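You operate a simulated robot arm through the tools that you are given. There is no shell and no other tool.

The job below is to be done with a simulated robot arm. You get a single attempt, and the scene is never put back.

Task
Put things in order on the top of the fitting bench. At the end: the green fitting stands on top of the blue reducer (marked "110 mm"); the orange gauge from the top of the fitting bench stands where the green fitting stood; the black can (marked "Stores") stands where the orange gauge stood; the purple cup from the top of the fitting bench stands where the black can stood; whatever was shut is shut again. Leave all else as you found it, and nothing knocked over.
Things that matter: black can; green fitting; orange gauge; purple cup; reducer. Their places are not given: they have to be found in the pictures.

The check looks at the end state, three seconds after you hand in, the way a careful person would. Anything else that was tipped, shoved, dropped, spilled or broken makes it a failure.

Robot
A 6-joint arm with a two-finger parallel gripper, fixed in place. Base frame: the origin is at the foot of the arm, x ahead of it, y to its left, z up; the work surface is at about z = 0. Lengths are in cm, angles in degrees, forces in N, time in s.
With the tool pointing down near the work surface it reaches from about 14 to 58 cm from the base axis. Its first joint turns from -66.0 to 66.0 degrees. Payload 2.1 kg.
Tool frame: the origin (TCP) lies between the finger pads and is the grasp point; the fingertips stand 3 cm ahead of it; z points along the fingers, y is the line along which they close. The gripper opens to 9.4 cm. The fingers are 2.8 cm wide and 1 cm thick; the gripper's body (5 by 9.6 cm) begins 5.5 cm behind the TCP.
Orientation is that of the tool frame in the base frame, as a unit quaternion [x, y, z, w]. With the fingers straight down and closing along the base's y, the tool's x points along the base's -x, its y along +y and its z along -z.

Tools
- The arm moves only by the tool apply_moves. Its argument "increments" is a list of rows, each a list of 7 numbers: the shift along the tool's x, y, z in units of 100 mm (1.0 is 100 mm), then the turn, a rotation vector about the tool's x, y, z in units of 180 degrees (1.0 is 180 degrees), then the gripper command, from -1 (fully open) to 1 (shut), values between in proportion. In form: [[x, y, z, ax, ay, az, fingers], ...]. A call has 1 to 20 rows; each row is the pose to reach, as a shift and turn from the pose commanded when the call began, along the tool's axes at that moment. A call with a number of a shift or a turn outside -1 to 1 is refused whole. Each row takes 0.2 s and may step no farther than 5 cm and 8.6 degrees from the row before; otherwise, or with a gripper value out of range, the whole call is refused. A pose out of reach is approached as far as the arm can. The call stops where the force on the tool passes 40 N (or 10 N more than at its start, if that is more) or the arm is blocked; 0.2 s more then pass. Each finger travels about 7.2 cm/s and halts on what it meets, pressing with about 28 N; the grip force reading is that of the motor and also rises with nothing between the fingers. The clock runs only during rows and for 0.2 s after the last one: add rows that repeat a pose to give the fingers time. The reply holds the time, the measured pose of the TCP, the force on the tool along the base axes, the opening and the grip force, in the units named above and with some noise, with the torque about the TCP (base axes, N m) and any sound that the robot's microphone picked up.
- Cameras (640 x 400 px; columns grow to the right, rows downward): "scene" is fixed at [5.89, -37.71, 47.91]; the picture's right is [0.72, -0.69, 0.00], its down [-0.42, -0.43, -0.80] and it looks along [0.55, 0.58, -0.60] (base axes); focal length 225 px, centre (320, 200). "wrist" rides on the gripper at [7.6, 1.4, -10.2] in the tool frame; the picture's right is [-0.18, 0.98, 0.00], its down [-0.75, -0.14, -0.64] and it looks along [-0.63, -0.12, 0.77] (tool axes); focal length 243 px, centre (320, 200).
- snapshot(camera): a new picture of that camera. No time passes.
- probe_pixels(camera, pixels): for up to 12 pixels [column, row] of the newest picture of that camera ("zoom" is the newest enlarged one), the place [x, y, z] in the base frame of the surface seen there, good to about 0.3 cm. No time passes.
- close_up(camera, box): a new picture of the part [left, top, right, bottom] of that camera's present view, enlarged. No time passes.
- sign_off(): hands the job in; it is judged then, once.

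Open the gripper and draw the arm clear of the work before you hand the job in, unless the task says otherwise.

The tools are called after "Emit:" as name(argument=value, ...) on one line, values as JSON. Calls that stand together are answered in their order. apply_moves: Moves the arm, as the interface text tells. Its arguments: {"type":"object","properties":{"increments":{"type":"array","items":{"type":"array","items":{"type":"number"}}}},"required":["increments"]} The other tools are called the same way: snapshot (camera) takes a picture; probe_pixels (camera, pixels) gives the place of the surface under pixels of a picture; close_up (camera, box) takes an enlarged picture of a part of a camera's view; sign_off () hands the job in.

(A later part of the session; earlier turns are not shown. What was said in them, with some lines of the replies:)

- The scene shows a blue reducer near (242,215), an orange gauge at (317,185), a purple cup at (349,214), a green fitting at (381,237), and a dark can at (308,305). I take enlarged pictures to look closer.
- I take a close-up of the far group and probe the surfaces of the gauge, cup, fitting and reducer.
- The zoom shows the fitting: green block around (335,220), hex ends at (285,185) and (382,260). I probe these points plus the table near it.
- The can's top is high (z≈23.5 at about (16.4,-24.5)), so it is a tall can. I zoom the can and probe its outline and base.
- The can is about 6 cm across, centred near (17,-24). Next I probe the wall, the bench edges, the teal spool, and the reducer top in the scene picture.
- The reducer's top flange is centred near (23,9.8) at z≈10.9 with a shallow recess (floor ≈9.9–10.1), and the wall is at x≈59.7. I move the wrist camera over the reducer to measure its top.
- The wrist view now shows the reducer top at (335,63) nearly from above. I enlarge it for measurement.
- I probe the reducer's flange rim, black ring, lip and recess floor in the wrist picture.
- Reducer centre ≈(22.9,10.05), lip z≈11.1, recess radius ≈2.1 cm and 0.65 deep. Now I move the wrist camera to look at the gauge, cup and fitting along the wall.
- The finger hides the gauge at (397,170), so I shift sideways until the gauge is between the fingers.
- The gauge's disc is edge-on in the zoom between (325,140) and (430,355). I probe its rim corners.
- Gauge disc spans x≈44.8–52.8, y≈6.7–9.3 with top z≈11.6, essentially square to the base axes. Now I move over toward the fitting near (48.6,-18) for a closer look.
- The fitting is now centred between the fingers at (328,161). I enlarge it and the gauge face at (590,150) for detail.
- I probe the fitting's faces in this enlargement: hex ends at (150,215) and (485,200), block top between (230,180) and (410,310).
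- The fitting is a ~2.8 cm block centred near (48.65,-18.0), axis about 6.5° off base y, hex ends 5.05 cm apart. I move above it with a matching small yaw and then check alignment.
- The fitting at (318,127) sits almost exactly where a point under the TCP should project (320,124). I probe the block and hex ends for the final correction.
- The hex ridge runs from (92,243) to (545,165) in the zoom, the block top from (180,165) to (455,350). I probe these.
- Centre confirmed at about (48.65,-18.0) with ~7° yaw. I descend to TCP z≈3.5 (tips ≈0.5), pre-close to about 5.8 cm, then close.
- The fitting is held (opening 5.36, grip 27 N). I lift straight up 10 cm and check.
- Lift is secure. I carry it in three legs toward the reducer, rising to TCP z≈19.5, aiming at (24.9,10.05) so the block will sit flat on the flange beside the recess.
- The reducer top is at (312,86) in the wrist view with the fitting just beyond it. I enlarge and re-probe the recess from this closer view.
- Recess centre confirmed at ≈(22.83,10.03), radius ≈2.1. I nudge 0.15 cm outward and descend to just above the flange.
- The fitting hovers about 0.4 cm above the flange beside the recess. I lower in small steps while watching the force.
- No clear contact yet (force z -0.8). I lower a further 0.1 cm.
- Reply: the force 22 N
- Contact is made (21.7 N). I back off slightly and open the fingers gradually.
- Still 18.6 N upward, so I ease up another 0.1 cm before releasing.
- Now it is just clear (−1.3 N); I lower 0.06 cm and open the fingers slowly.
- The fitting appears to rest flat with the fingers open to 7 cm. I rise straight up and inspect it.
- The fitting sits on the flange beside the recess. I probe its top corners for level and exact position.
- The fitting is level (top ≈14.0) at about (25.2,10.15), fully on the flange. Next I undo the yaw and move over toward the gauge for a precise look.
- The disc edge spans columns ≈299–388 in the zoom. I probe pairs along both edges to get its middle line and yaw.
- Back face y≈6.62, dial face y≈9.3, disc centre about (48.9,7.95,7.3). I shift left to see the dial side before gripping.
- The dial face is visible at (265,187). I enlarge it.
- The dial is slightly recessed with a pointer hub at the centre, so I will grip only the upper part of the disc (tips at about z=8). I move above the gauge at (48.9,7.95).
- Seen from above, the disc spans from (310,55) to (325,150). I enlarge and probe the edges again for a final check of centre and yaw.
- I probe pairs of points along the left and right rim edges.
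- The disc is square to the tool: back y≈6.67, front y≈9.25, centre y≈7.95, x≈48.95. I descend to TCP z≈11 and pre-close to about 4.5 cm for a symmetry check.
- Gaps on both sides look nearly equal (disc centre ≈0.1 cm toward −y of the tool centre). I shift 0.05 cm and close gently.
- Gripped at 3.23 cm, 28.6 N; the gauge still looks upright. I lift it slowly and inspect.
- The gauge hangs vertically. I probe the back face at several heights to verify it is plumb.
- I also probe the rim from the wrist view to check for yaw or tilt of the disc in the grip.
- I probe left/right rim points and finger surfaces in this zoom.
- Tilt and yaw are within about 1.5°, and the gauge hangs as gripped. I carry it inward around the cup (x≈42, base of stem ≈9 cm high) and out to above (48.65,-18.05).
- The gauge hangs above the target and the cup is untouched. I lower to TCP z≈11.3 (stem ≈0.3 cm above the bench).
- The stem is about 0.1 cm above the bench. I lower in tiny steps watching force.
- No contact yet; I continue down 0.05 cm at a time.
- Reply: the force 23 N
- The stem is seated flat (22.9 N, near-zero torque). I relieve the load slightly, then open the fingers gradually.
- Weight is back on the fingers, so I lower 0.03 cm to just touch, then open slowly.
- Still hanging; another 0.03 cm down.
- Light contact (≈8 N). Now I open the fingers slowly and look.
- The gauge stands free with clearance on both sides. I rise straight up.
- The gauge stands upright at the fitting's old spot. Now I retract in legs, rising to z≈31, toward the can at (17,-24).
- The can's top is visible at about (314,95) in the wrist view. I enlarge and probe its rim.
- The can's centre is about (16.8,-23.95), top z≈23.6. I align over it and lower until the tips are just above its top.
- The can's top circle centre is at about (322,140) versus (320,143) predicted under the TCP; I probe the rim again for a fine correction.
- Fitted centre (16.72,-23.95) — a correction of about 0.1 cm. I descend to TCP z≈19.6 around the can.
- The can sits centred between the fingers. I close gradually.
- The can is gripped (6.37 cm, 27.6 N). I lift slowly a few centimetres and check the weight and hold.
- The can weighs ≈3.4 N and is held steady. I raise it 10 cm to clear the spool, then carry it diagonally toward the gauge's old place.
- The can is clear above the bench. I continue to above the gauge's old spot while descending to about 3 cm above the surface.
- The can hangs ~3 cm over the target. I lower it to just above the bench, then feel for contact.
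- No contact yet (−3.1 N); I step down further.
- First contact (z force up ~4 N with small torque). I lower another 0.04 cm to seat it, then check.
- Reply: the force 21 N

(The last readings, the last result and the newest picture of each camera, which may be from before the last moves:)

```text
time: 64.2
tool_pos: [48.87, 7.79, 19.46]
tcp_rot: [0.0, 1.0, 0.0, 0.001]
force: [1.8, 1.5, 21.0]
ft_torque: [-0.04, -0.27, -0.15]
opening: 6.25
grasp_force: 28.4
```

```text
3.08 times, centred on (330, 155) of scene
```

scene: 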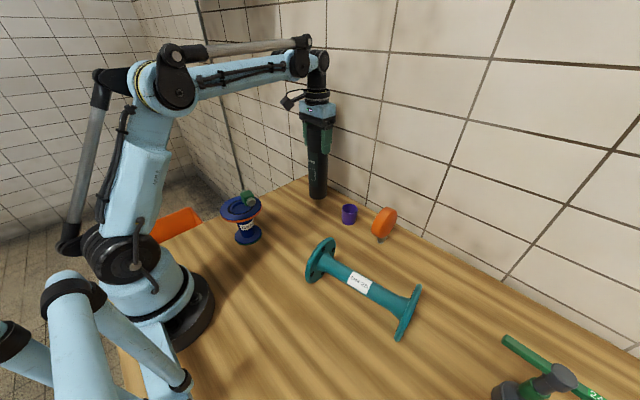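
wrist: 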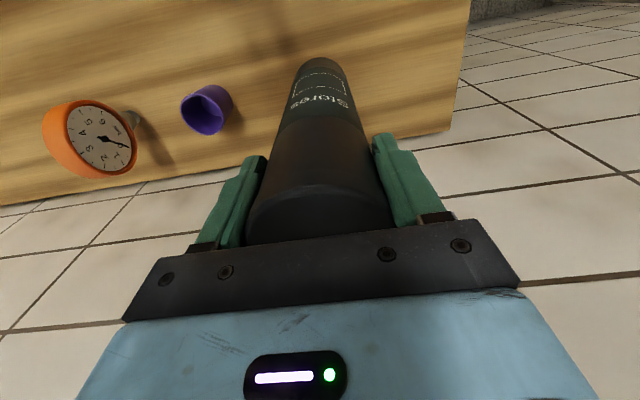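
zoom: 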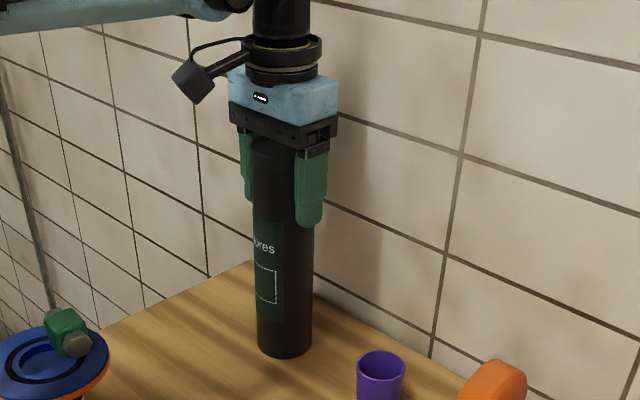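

The can is seated (21 N). I relieve the load a little and open the fingers gradually.

Emit:
apply_moves(increments=[[0, 0, -0.003, 0, 0, 0, 1], [0, 0, -0.003, 0, 0, 0, 0.2], [0, 0, -0.003, 0, 0, 0, -0.2], [0, 0, -0.003, 0, 0, 0, -0.33], [0, 0, -0.003, 0, 0, 0, -0.38], [0, 0, -0.003, 0, 0, 0, -0.45], [0, 0, -0.003, 0, 0, 0, -0.6], [0, 0, -0.003, 0, 0, 0, -0.8], [0, 0, -0.003, 0, 0, 0, -1], [0, 0, -0.003, 0, 0, 0, -1]])

Emit:
snapshot(camera="wrist")

Emit:
close_up(camera="scene", box=[280, 90, 380, 220])

```text
time: 66.4
tool_pos: [48.88, 7.85, 19.5]
tcp_rot: [0.0, 1.0, -0.001, 0.0]
force: [0.2, 0.0, -0.4]
ft_torque: [0.02, -0.02, -0.01]
opening: 9.41
grasp_force: 0.0
```

```text
taken
```

wrist: 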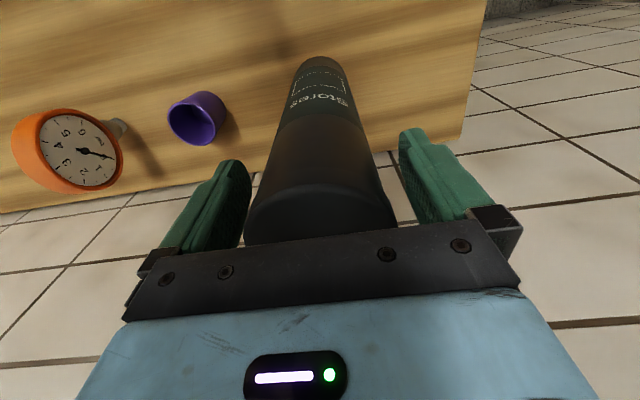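

```text
3.08 times, centred on (330, 155) of scene
```

zoom: 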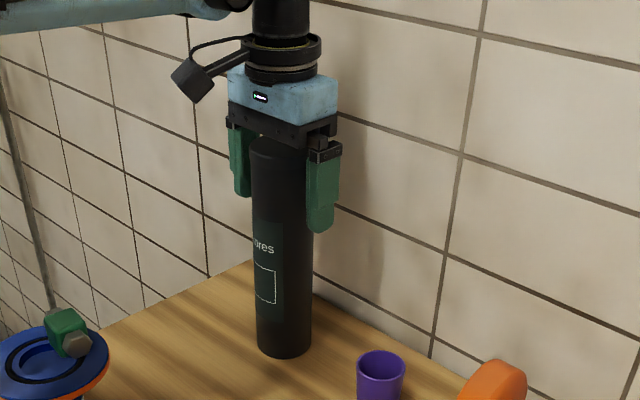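

The can stands free. I rise straight up in two stages, verifying the pose tracks vertically.

Emit:
apply_moves(increments=[[0, 0, -0.1, 0, 0, 0, -1], [0, 0, -0.25, 0, 0, 0, -1], [0, 0, -0.4, 0, 0, 0, -1], [0, 0, -0.4, 0, 0, 0, -1]])

Emit:
apply_moves(increments=[[0, 0, -0.15, 0, 0, 0, -1], [0, 0, -0.3, 0, 0, 0, -1], [0, 0, -0.5, 0, 0, 0, -1], [0, 0, -0.5, 0, 0, 0, -1]])

Emit:
snapshot(camera="scene")

```text
time: 67.4
tool_pos: [48.96, 7.89, 23.69]
tcp_rot: [0.0, 1.0, 0.0, 0.0]
force: [-0.8, -0.5, -0.1]
ft_torque: [0.02, 0.0, -0.03]
opening: 9.4
grasp_force: 0.2
```

```text
time: 68.4
tool_pos: [48.69, 7.75, 28.42]
tcp_rot: [-0.001, 1.0, 0.0, 0.0]
force: [1.5, 0.9, -0.5]
ft_torque: [0.0, 0.02, -0.03]
opening: 9.4
grasp_force: 0.0
```

```text
taken
```

scene: 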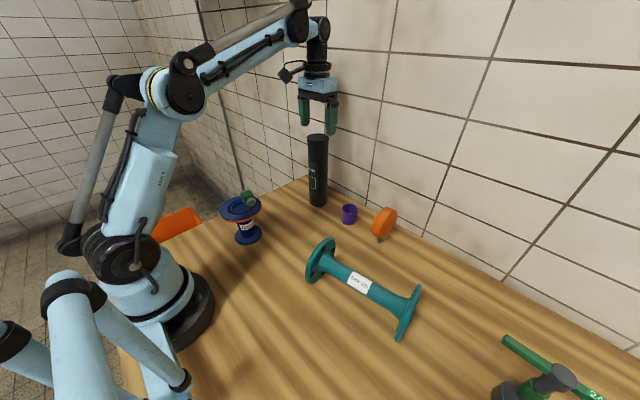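

The can stands upright at the gauge's old place. I retract inward then move to look at the cup.

Emit:
apply_moves(increments=[[0.2, 0, -0.05, 0, 0, 0, -1], [0.45, -0.15, -0.05, 0, 0, 0, -1], [0.7, -0.35, 0, 0, 0, 0, -1], [0.9, -0.6, 0, 0, 0, 0, -1], [0.9, -0.9, 0, 0, 0, 0, -1]])

Emit:
apply_moves(increments=[[0, -0.15, 0.25, 0, 0, 0, -1], [0, -0.3, 0.5, 0, 0, 0, -1], [0, -0.46, 0.75, 0, 0, 0, -1], [0, -0.46, 0.95, 0, 0, 0, -1], [0, -0.46, 0.95, 0, 0, 0, -1]])

Emit:
snapshot(camera="wrist")

```text
time: 69.6
tool_pos: [39.72, -1.4, 28.68]
tcp_rot: [0.0, 1.0, -0.001, 0.001]
force: [0.7, -0.6, 0.1]
ft_torque: [0.01, -0.01, 0.0]
opening: 9.38
grasp_force: 0.0
```

```text
time: 70.8
tool_pos: [39.91, -5.9, 19.07]
tcp_rot: [0.001, 1.0, 0.0, -0.001]
force: [0.6, 0.3, -0.5]
ft_torque: [0.01, 0.0, 0.01]
opening: 9.4
grasp_force: 0.1
```

```text
taken
```

wrist: 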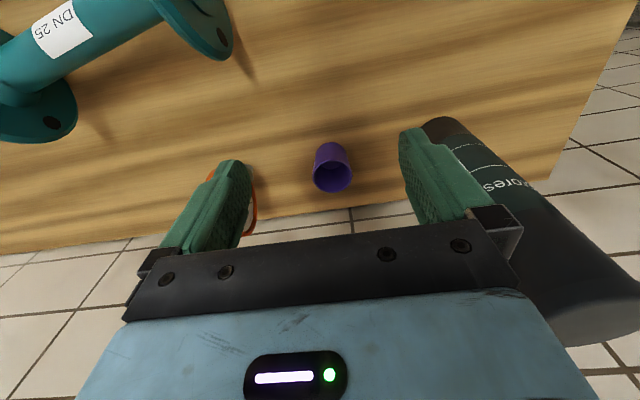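

The cup is between the fingers at (332,167). I enlarge and probe its rim and base.

Emit:
close_up(camera="wrist", box=[292, 132, 372, 202])

```text
5.71 times, centred on (332, 167) of wrist
```

zoom: 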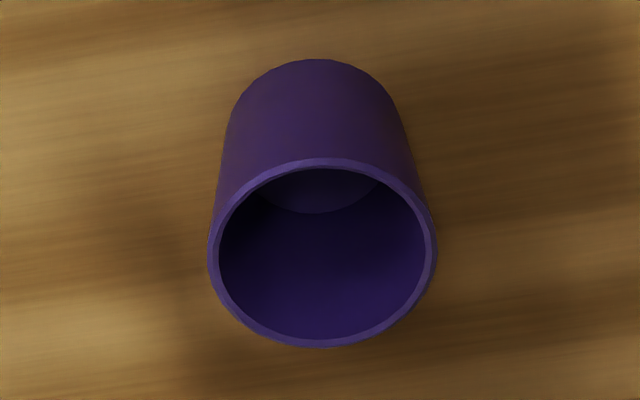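

The cup is empty with its rim spanning (208,253) to (437,253) in the zoom. I probe the rim and base.

Emit:
probe_pixels(camera="zoom", pixels=[[214, 255], [432, 250], [318, 163], [323, 341], [235, 205], [415, 205], [240, 305], [405, 305], [318, 62], [235, 110], [395, 105], [320, 200]])

```text
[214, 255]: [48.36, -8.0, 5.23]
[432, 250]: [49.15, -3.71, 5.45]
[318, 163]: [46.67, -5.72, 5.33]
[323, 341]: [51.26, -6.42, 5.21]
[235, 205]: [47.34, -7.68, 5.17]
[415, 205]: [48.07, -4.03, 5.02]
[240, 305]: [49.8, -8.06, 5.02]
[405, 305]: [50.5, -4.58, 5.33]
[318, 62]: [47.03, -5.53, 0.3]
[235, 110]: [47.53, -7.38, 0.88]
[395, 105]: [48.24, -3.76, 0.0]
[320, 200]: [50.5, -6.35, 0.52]
```

Cup centre ≈(48.9,-6.03), rim z≈5.25, diameter ≈4.5. I move above it to TCP z≈10.

Emit:
apply_moves(increments=[[-0.22, -0.005, 0.2, 0, 0, 0, -1], [-0.45, -0.01, 0.4, 0, 0, 0, -1], [-0.7, -0.02, 0.65, 0, 0, 0, -1], [-0.905, -0.02, 0.88, 0, 0, 0, -1], [-0.905, -0.02, 0.88, 0, 0, 0, -1], [-0.905, -0.02, 0.88, 0, 0, 0, -1]])

Emit:
snapshot(camera="wrist")

Emit:
snapshot(camera="scene")

```text
time: 72.2
tool_pos: [48.99, -6.06, 10.37]
tcp_rot: [0.0, 1.0, 0.0, 0.0]
force: [0.3, -0.2, 0.6]
ft_torque: [0.0, -0.02, 0.0]
opening: 9.41
grasp_force: 0.0
```

```text
taken
```

wrist: 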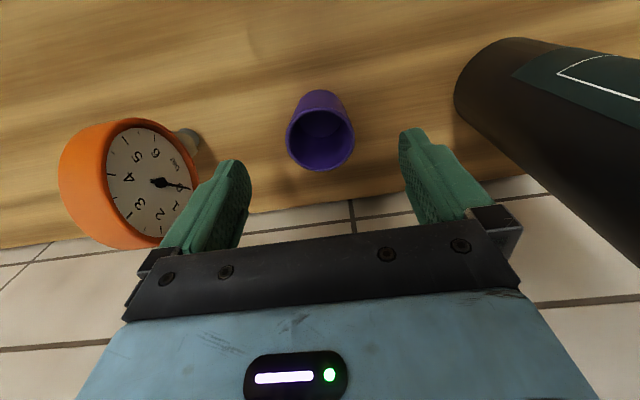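

```text
taken
```

scene: 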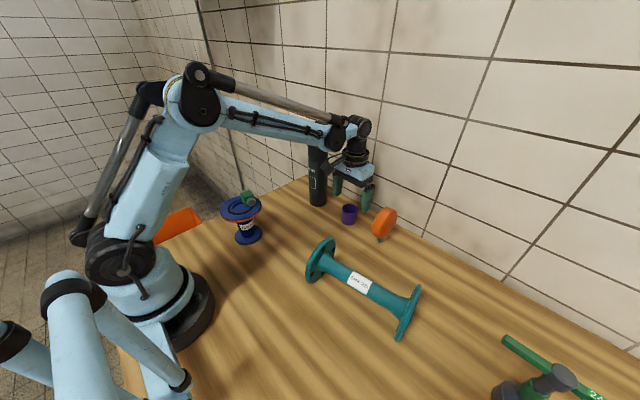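

The cup is centred between the fingers, with clear room to the can and gauge. I descend to TCP z≈4 and pre-close.

Emit:
apply_moves(increments=[[0.01, 0, 0.2, 0, 0, 0, -1], [0.01, 0, 0.4, 0, 0, 0, -1], [0.01, 0, 0.55, 0, 0, 0, -0.6], [0.01, 0, 0.62, 0, 0, 0, -0.3], [0.01, 0, 0.62, 0, 0, 0, -0.2], [0.01, 0, 0.62, 0, 0, 0, -0.2]])

Emit:
snapshot(camera="wrist")

```text
time: 73.6
tool_pos: [48.72, -5.9, 4.23]
tcp_rot: [0.0, 1.0, 0.0, -0.001]
force: [-0.5, 0.3, -0.1]
ft_torque: [0.0, 0.01, 0.0]
opening: 5.65
grasp_force: 0.1
```

```text
taken
```

wrist: 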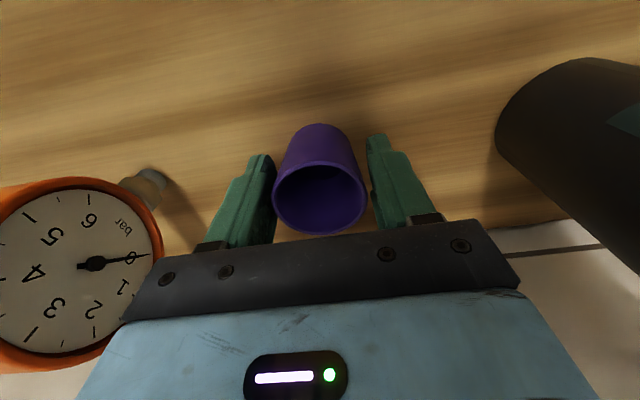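

The cup is between the fingers with similar gaps. I close gently.

Emit:
apply_moves(increments=[[0, 0, 0, 0, 0, 0, -0.1], [0, 0, 0, 0, 0, 0, -0.04], [0, 0, 0, 0, 0, 0, 0.0], [0, 0, 0, 0, 0, 0, 0.04], [0, 0, 0, 0, 0, 0, 0.1], [0, 0, 0, 0, 0, 0, 0.5], [0, 0, 0, 0, 0, 0, 1], [0, 0, 0, 0, 0, 0, 1]])

Emit:
snapshot(camera="wrist")

```text
time: 75.4
tool_pos: [48.81, -5.89, 4.0]
tcp_rot: [0.0, 1.0, 0.0, 0.0]
force: [-0.9, -0.7, 1.5]
ft_torque: [0.04, 0.0, 0.0]
opening: 4.71
grasp_force: 28.6
```

```text
taken
```

wrist: 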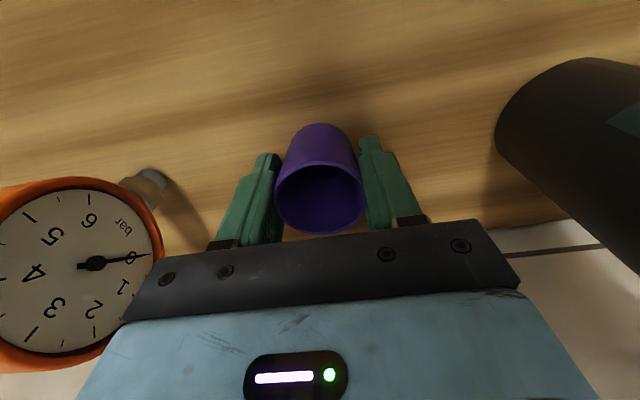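

The cup is held (4.71 cm, 28.6 N). I lift it straight up about 9 cm.

Emit:
apply_moves(increments=[[0, 0, -0.05, 0, 0, 0, 1], [0, 0, -0.2, 0, 0, 0, 1], [0, 0, -0.45, 0, 0, 0, 1], [0, 0, -0.7, 0, 0, 0, 1], [0, 0, -0.95, 0, 0, 0, 1], [0, 0, -0.95, 0, 0, 0, 1]])

Emit:
snapshot(camera="wrist")

Emit:
snapshot(camera="scene")

```text
time: 76.8
tool_pos: [48.71, -5.96, 13.57]
tcp_rot: [0.0, 1.0, 0.0, -0.001]
force: [0.0, 0.6, -1.4]
ft_torque: [0.02, 0.01, 0.0]
opening: 4.7
grasp_force: 28.0
```

```text
taken
```

wrist: 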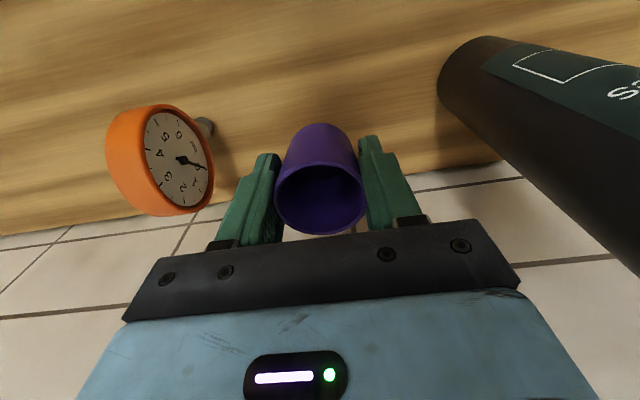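

```text
taken
```

scene: 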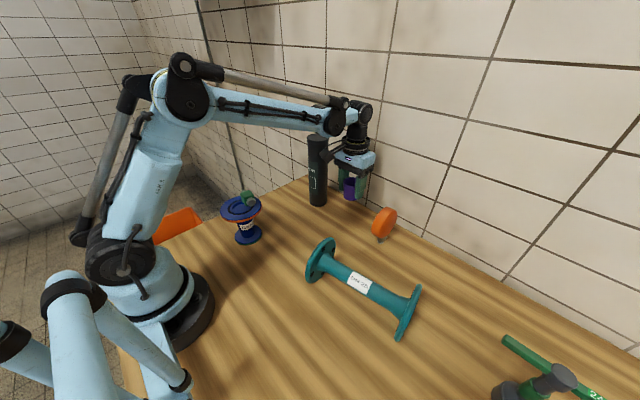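

The cup is lifted cleanly. I carry it in legs over the spool (cup bottom ≥16 cm) to above the can's old spot.

Emit:
apply_moves(increments=[[0.2, -0.05, -0.2, 0, 0, 0, 1], [0.45, -0.12, -0.4, 0, 0, 0, 1], [0.7, -0.2, -0.6, 0, 0, 0, 1], [1.0, -0.3, -0.7, 0, 0, 0, 1]])

Emit:
apply_moves(increments=[[0.25, -0.15, -0.1, 0, 0, 0, 1], [0.5, -0.3, -0.2, 0, 0, 0, 1], [0.75, -0.45, -0.2, 0, 0, 0, 1], [1.0, -0.6, -0.2, 0, 0, 0, 1]])

Emit:
apply_moves(increments=[[0.25, -0.18, 0, 0, 0, 0, 1], [0.5, -0.36, 0, 0, 0, 0, 1], [0.75, -0.54, 0, 0, 0, 0, 1], [0.95, -0.7, 0, 0, 0, 0, 1], [0.95, -0.7, 0, 0, 0, 0, 1]])

Emit:
apply_moves(increments=[[0.1, -0.08, 0.2, 0, 0, 0, 1], [0.2, -0.16, 0.45, 0, 0, 0, 1], [0.265, -0.207, 0.7, 0, 0, 0, 1], [0.265, -0.207, 0.9, 0, 0, 0, 1], [0.265, -0.207, 0.9, 0, 0, 0, 1]])

Emit:
snapshot(camera="wrist")

Emit:
snapshot(camera="scene")

```text
time: 77.8
tool_pos: [38.49, -9.09, 20.84]
tcp_rot: [0.0, 1.0, 0.0, 0.0]
force: [-0.3, 0.1, 0.5]
ft_torque: [-0.02, -0.03, 0.04]
opening: 4.72
grasp_force: 28.3
```

```text
time: 78.8
tool_pos: [28.49, -15.05, 22.59]
tcp_rot: [0.0, 1.0, -0.001, 0.0]
force: [0.3, -0.1, -0.7]
ft_torque: [0.01, -0.03, 0.0]
opening: 4.72
grasp_force: 28.3
```

```text
time: 80.0
tool_pos: [19.11, -22.07, 22.45]
tcp_rot: [-0.001, 1.0, 0.0, 0.001]
force: [-0.6, -0.3, -0.5]
ft_torque: [0.01, -0.01, -0.01]
opening: 4.72
grasp_force: 27.7
```

```text
time: 81.2
tool_pos: [16.69, -24.0, 13.43]
tcp_rot: [0.0, 1.0, 0.0, 0.0]
force: [0.3, 0.6, -1.4]
ft_torque: [0.0, -0.04, 0.0]
opening: 4.71
grasp_force: 27.5
```

```text
taken
```

wrist: 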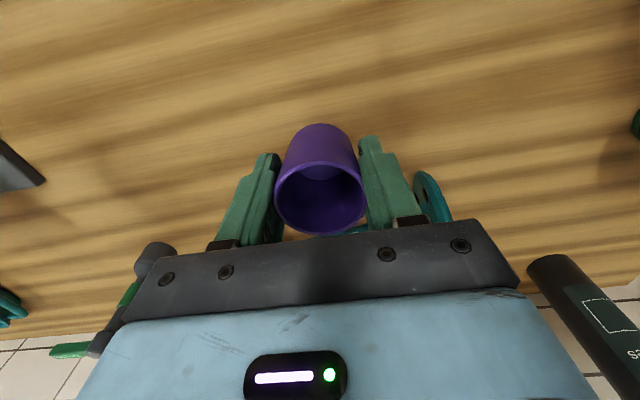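

```text
taken
```

scene: 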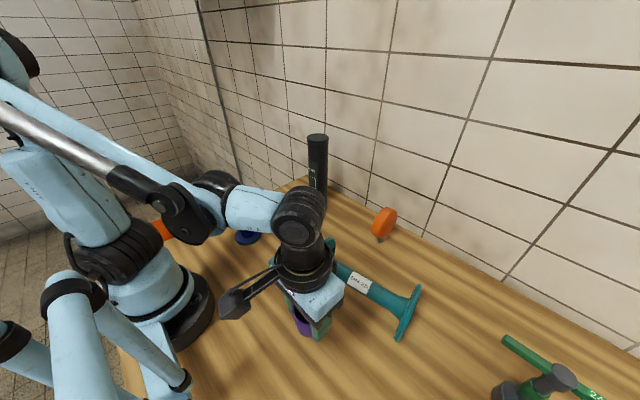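

The cup is over the can's old spot at (16.7,-24.0). I lower it to just above the bench.

Emit:
apply_moves(increments=[[0, 0, 0.25, 0, 0, 0, 1], [0, 0, 0.5, 0, 0, 0, 1], [0, 0, 0.75, 0, 0, 0, 1], [0, 0, 0.88, 0, 0, 0, 1], [0, 0, 0.925, 0, 0, 0, 1], [0, 0, 0.925, 0, 0, 0, 1]])

Emit:
apply_moves(increments=[[0, 0, 0.005, 0, 0, 0, 1], [0, 0, 0.01, 0, 0, 0, 1], [0, 0, 0.015, 0, 0, 0, 1], [0, 0, 0.015, 0, 0, 0, 1]])

```text
time: 82.6
tool_pos: [16.66, -24.1, 4.32]
tcp_rot: [-0.001, 1.0, 0.0, 0.0]
force: [-0.5, 0.5, -0.4]
ft_torque: [0.02, -0.01, -0.03]
opening: 4.72
grasp_force: 28.3
```

```text
time: 83.6
tool_pos: [16.68, -24.09, 4.19]
tcp_rot: [-0.001, 1.0, 0.0, -0.001]
force: [0.5, -0.9, 0.2]
ft_torque: [0.01, 0.01, 0.02]
opening: 4.71
grasp_force: 28.1
```

No contact yet; I step down in small increments.

Emit:
apply_moves(increments=[[0, 0, 0.004, 0, 0, 0, 1], [0, 0, 0.008, 0, 0, 0, 1], [0, 0, 0.008, 0, 0, 0, 1]])

Emit:
apply_moves(increments=[[0, 0, 0.003, 0, 0, 0, 1], [0, 0, 0.006, 0, 0, 0, 1], [0, 0, 0.006, 0, 0, 0, 1]])

```text
time: 84.4
tool_pos: [16.72, -24.04, 4.01]
tcp_rot: [0.0, 1.0, 0.0, -0.001]
force: [-0.3, 0.2, -0.3]
ft_torque: [0.02, 0.0, -0.01]
opening: 4.72
grasp_force: 28.0
```

```text
time: 85.2
tool_pos: [16.62, -24.02, 3.85]
tcp_rot: [0.0, 1.0, 0.0, 0.0]
force: [0.9, 3.4, 22.8]
ft_torque: [0.04, -0.09, 0.02]
opening: 4.7
grasp_force: 27.6
```

Contact (22.8 N). I relieve slightly and open the fingers gradually.

Emit:
apply_moves(increments=[[0, 0, -0.004, 0, 0, 0, 1], [0, 0, -0.004, 0, 0, 0, 0.3], [0, 0, -0.004, 0, 0, 0, 0.0], [0, 0, -0.004, 0, 0, 0, -0.06], [0, 0, -0.004, 0, 0, 0, -0.15], [0, 0, -0.004, 0, 0, 0, -0.3], [0, 0, -0.004, 0, 0, 0, -0.6], [0, 0, -0.004, 0, 0, 0, -1], [0, 0, -0.004, 0, 0, 0, -1]])

Emit:
snapshot(camera="wrist")

```text
time: 87.2
tool_pos: [16.63, -24.19, 4.11]
tcp_rot: [0.0, 1.0, 0.0, 0.0]
force: [-0.4, 0.7, 0.6]
ft_torque: [-0.01, -0.01, 0.01]
opening: 9.39
grasp_force: 0.2
```

```text
taken
```

wrist: 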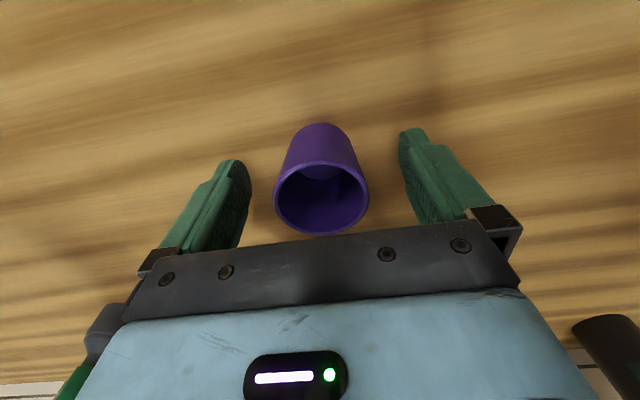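

The cup stands free between the open fingers. I rise straight up and then inspect the whole scene.

Emit:
apply_moves(increments=[[0, 0, -0.1, 0, 0, 0, -1], [0, 0, -0.35, 0, 0, 0, -1], [0, 0, -0.65, 0, 0, 0, -1], [0, 0, -1.0, 0, 0, 0, -1], [0, 0, -1.0, 0, 0, 0, -1]])

Emit:
apply_moves(increments=[[0, 0.1, -0.3, 0, 0, 0, -1], [0, 0.2, -0.6, 0, 0, 0, -1], [0, 0.4, -0.9, 0, 0, 0, -1], [0, 0.7, -1.0, 0, 0, 0, -1], [0, 1.0, -1.0, 0, 0, 0, -1], [0, 1.0, -1.0, 0, 0, 0, -1]])

Emit:
snapshot(camera="scene")

Emit:
snapshot(camera="wrist")

```text
time: 88.4
tool_pos: [16.65, -24.07, 13.94]
tcp_rot: [0.001, 1.0, 0.0, 0.001]
force: [0.2, 1.2, 0.8]
ft_torque: [0.02, 0.0, -0.03]
opening: 9.4
grasp_force: 0.0
```

```text
time: 89.8
tool_pos: [16.71, -14.11, 23.77]
tcp_rot: [0.001, 1.0, 0.0, 0.0]
force: [0.4, 0.1, 0.1]
ft_torque: [0.0, 0.01, 0.0]
opening: 9.42
grasp_force: 0.1
```

```text
taken
```

scene: 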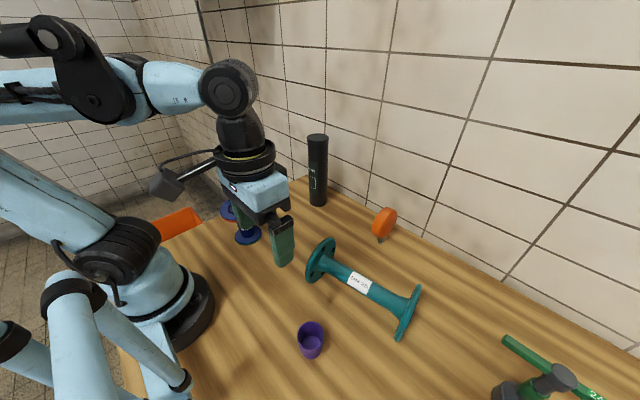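

```text
taken
```

wrist: 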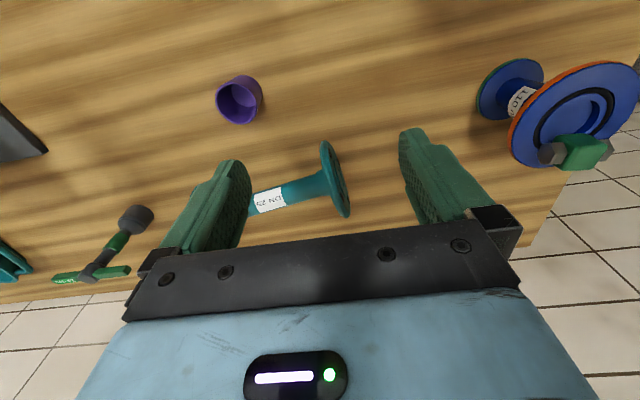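

All pieces appear in place. I move the arm up and away to view everything unobstructed.

Emit:
apply_moves(increments=[[-0.2, 0.1, -0.25, 0, 0, 0, -1], [-0.4, 0.3, -0.5, 0, 0, 0, -1], [-0.6, 0.5, -0.75, 0, 0, 0, -1], [-0.8, 0.7, -1.0, 0, 0, 0, -1], [-1.0, 0.9, -1.0, 0, 0, 0, -1], [-1.0, 0.9, -1.0, 0, 0, 0, -1]])

Emit:
snapshot(camera="scene")

Emit:
close_up(camera="scene", box=[200, 120, 424, 260])

Emit:
probe_pixels(camera="scene", pixels=[[317, 135], [310, 135], [325, 135], [318, 204], [311, 325], [300, 328], [322, 328], [311, 357], [385, 222], [380, 241], [248, 197], [241, 215]])

```text
time: 91.2
tool_pos: [26.74, -4.89, 34.01]
tcp_rot: [0.0, 1.0, 0.001, 0.001]
force: [-0.2, 0.2, 0.0]
ft_torque: [0.01, 0.0, 0.0]
opening: 9.4
grasp_force: 0.2
```

```text
taken
```

scene: 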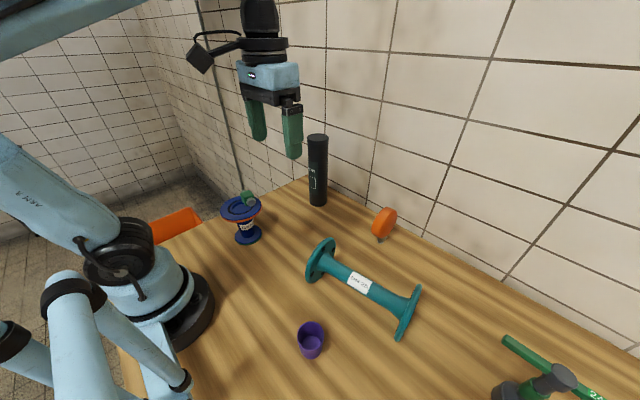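

```text
2.86 times, centred on (312, 190) of scene
```

zoom: 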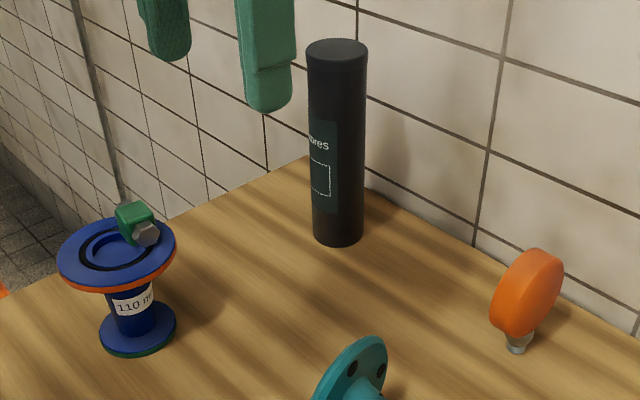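

```text
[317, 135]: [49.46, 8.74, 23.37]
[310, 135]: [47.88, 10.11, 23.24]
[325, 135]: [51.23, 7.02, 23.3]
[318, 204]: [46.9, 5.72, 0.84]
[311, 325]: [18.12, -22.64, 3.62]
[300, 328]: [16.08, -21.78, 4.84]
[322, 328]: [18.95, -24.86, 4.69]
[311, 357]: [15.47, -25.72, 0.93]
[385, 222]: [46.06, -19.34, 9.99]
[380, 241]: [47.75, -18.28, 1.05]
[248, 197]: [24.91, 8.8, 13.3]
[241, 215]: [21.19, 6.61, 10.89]
```

Everything stands. I enlarge the reducer with the fitting to verify the fitting is level and fully supported.

Emit:
close_up(camera="scene", box=[216, 184, 266, 222])

```text
10.53 times, centred on (241, 203) of scene
```

zoom: 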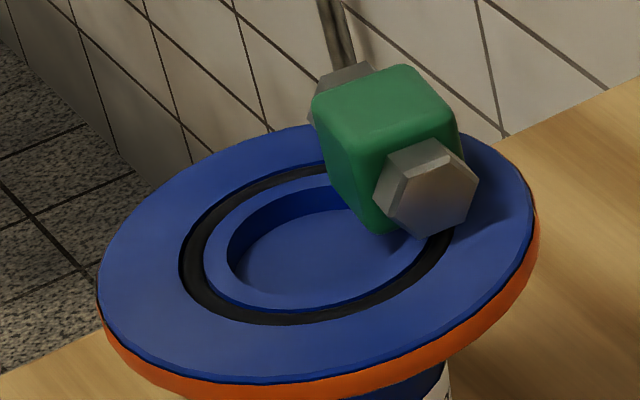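

The fitting may lean slightly toward the recess; I look at it from the wrist camera too.

Emit:
snapshot(camera="wrist")

```text
taken
```

wrist: 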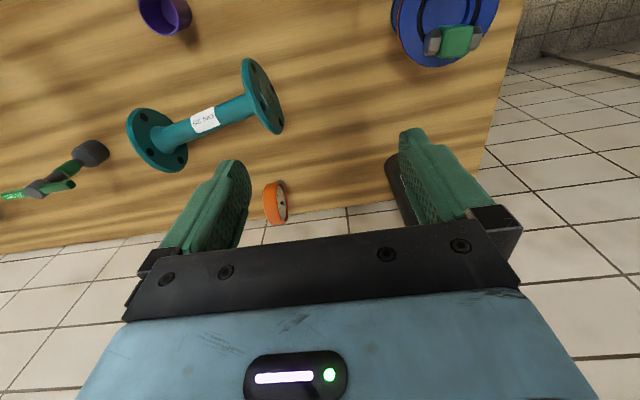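

I enlarge the fitting strongly in the scene view to judge its edges.

Emit:
close_up(camera="scene", box=[238, 187, 264, 208])

Emit:
close_up(camera="wrist", box=[390, 0, 510, 75])

```text
16.00 times, centred on (251, 198) of scene
```

zoom: 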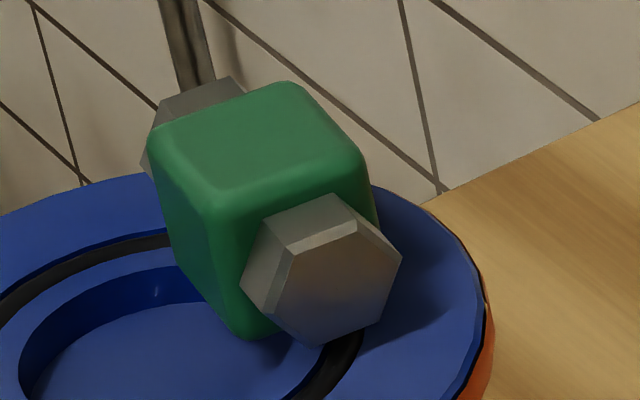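

```text
5.33 times, centred on (450, 38) of wrist
```

zoom: 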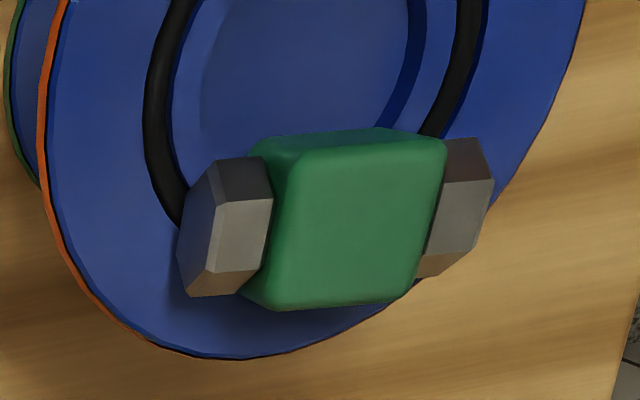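

The block's edges look close to vertical. I fit the top face by probing a grid of points on it.

Emit:
probe_pixels(camera="zoom", pixels=[[305, 180], [360, 172], [420, 165], [300, 220], [355, 215], [415, 205], [290, 260], [345, 255], [405, 245], [285, 290], [340, 290], [395, 280]])

Emit:
probe_pixels(camera="zoom", pixels=[[305, 182], [360, 174], [420, 167], [300, 222], [355, 217], [415, 207], [290, 262], [345, 257], [405, 247], [285, 288], [340, 288], [395, 278]])

Emit:
probe_pixels(camera="zoom", pixels=[[100, 60], [120, 160], [100, 240], [150, 290], [210, 325], [280, 330], [340, 325], [510, 170], [530, 100], [540, 40], [505, 60], [185, 100]])

```text
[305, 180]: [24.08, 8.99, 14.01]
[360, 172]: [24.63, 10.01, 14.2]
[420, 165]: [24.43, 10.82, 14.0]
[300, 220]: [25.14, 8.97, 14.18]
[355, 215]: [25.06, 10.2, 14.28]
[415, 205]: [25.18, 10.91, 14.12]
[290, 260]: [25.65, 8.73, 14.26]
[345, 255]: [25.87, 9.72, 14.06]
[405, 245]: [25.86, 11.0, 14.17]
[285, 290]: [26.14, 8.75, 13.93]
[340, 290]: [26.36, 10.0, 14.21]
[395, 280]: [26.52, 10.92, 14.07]
```

```text
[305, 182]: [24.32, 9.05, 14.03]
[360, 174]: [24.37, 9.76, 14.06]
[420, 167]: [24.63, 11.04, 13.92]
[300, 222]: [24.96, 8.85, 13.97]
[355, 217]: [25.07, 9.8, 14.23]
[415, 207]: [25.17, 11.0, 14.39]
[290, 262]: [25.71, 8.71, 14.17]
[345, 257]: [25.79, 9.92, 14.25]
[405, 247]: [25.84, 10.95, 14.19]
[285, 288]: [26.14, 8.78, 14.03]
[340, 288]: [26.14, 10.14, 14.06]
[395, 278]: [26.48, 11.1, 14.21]
```

```text
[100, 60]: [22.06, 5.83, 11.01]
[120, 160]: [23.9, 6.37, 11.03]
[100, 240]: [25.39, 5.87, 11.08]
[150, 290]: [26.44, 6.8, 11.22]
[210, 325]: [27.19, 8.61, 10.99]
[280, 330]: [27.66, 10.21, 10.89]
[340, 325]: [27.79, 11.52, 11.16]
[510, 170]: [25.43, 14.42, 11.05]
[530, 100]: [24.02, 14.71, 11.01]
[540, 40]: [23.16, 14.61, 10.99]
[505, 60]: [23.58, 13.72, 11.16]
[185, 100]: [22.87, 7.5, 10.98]
```

The fitting's top face is level (z≈14.04–14.2 across it) and rests on the flange at z≈11.05. In the last scene picture the gauge (384,222), can (317,170) and cup (311,340) all stand upright in their places. The gripper is open and the arm is clear, so I hand in the job.

Emit:
sign_off()

```text
The job is handed in.
```

I moved all four pieces, and each was standing upright in its place in the last pictures. The job is handed in. The gripper is open and the arm is clear of the bench. I haven't seen the judgement.

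- **Green fitting:** it stands on the blue reducer ("110 mm"), level, about 2.4 cm off the centre of the top. I set it beside the shallow recess because in the middle it could have tilted into it.
- **Orange gauge:** it stands where the fitting stood, at about x 48.6, y -18.
- **Black can ("Stores"):** it stands where the gauge stood, at about x 48.9, y 7.9.
- **Purple cup:** it stands where the can stood, at about x 16.7, y -24.

I saw nothing shut that had to be opened. In the final pictures the teal spool, the reducer and the valve look where they were at the start.
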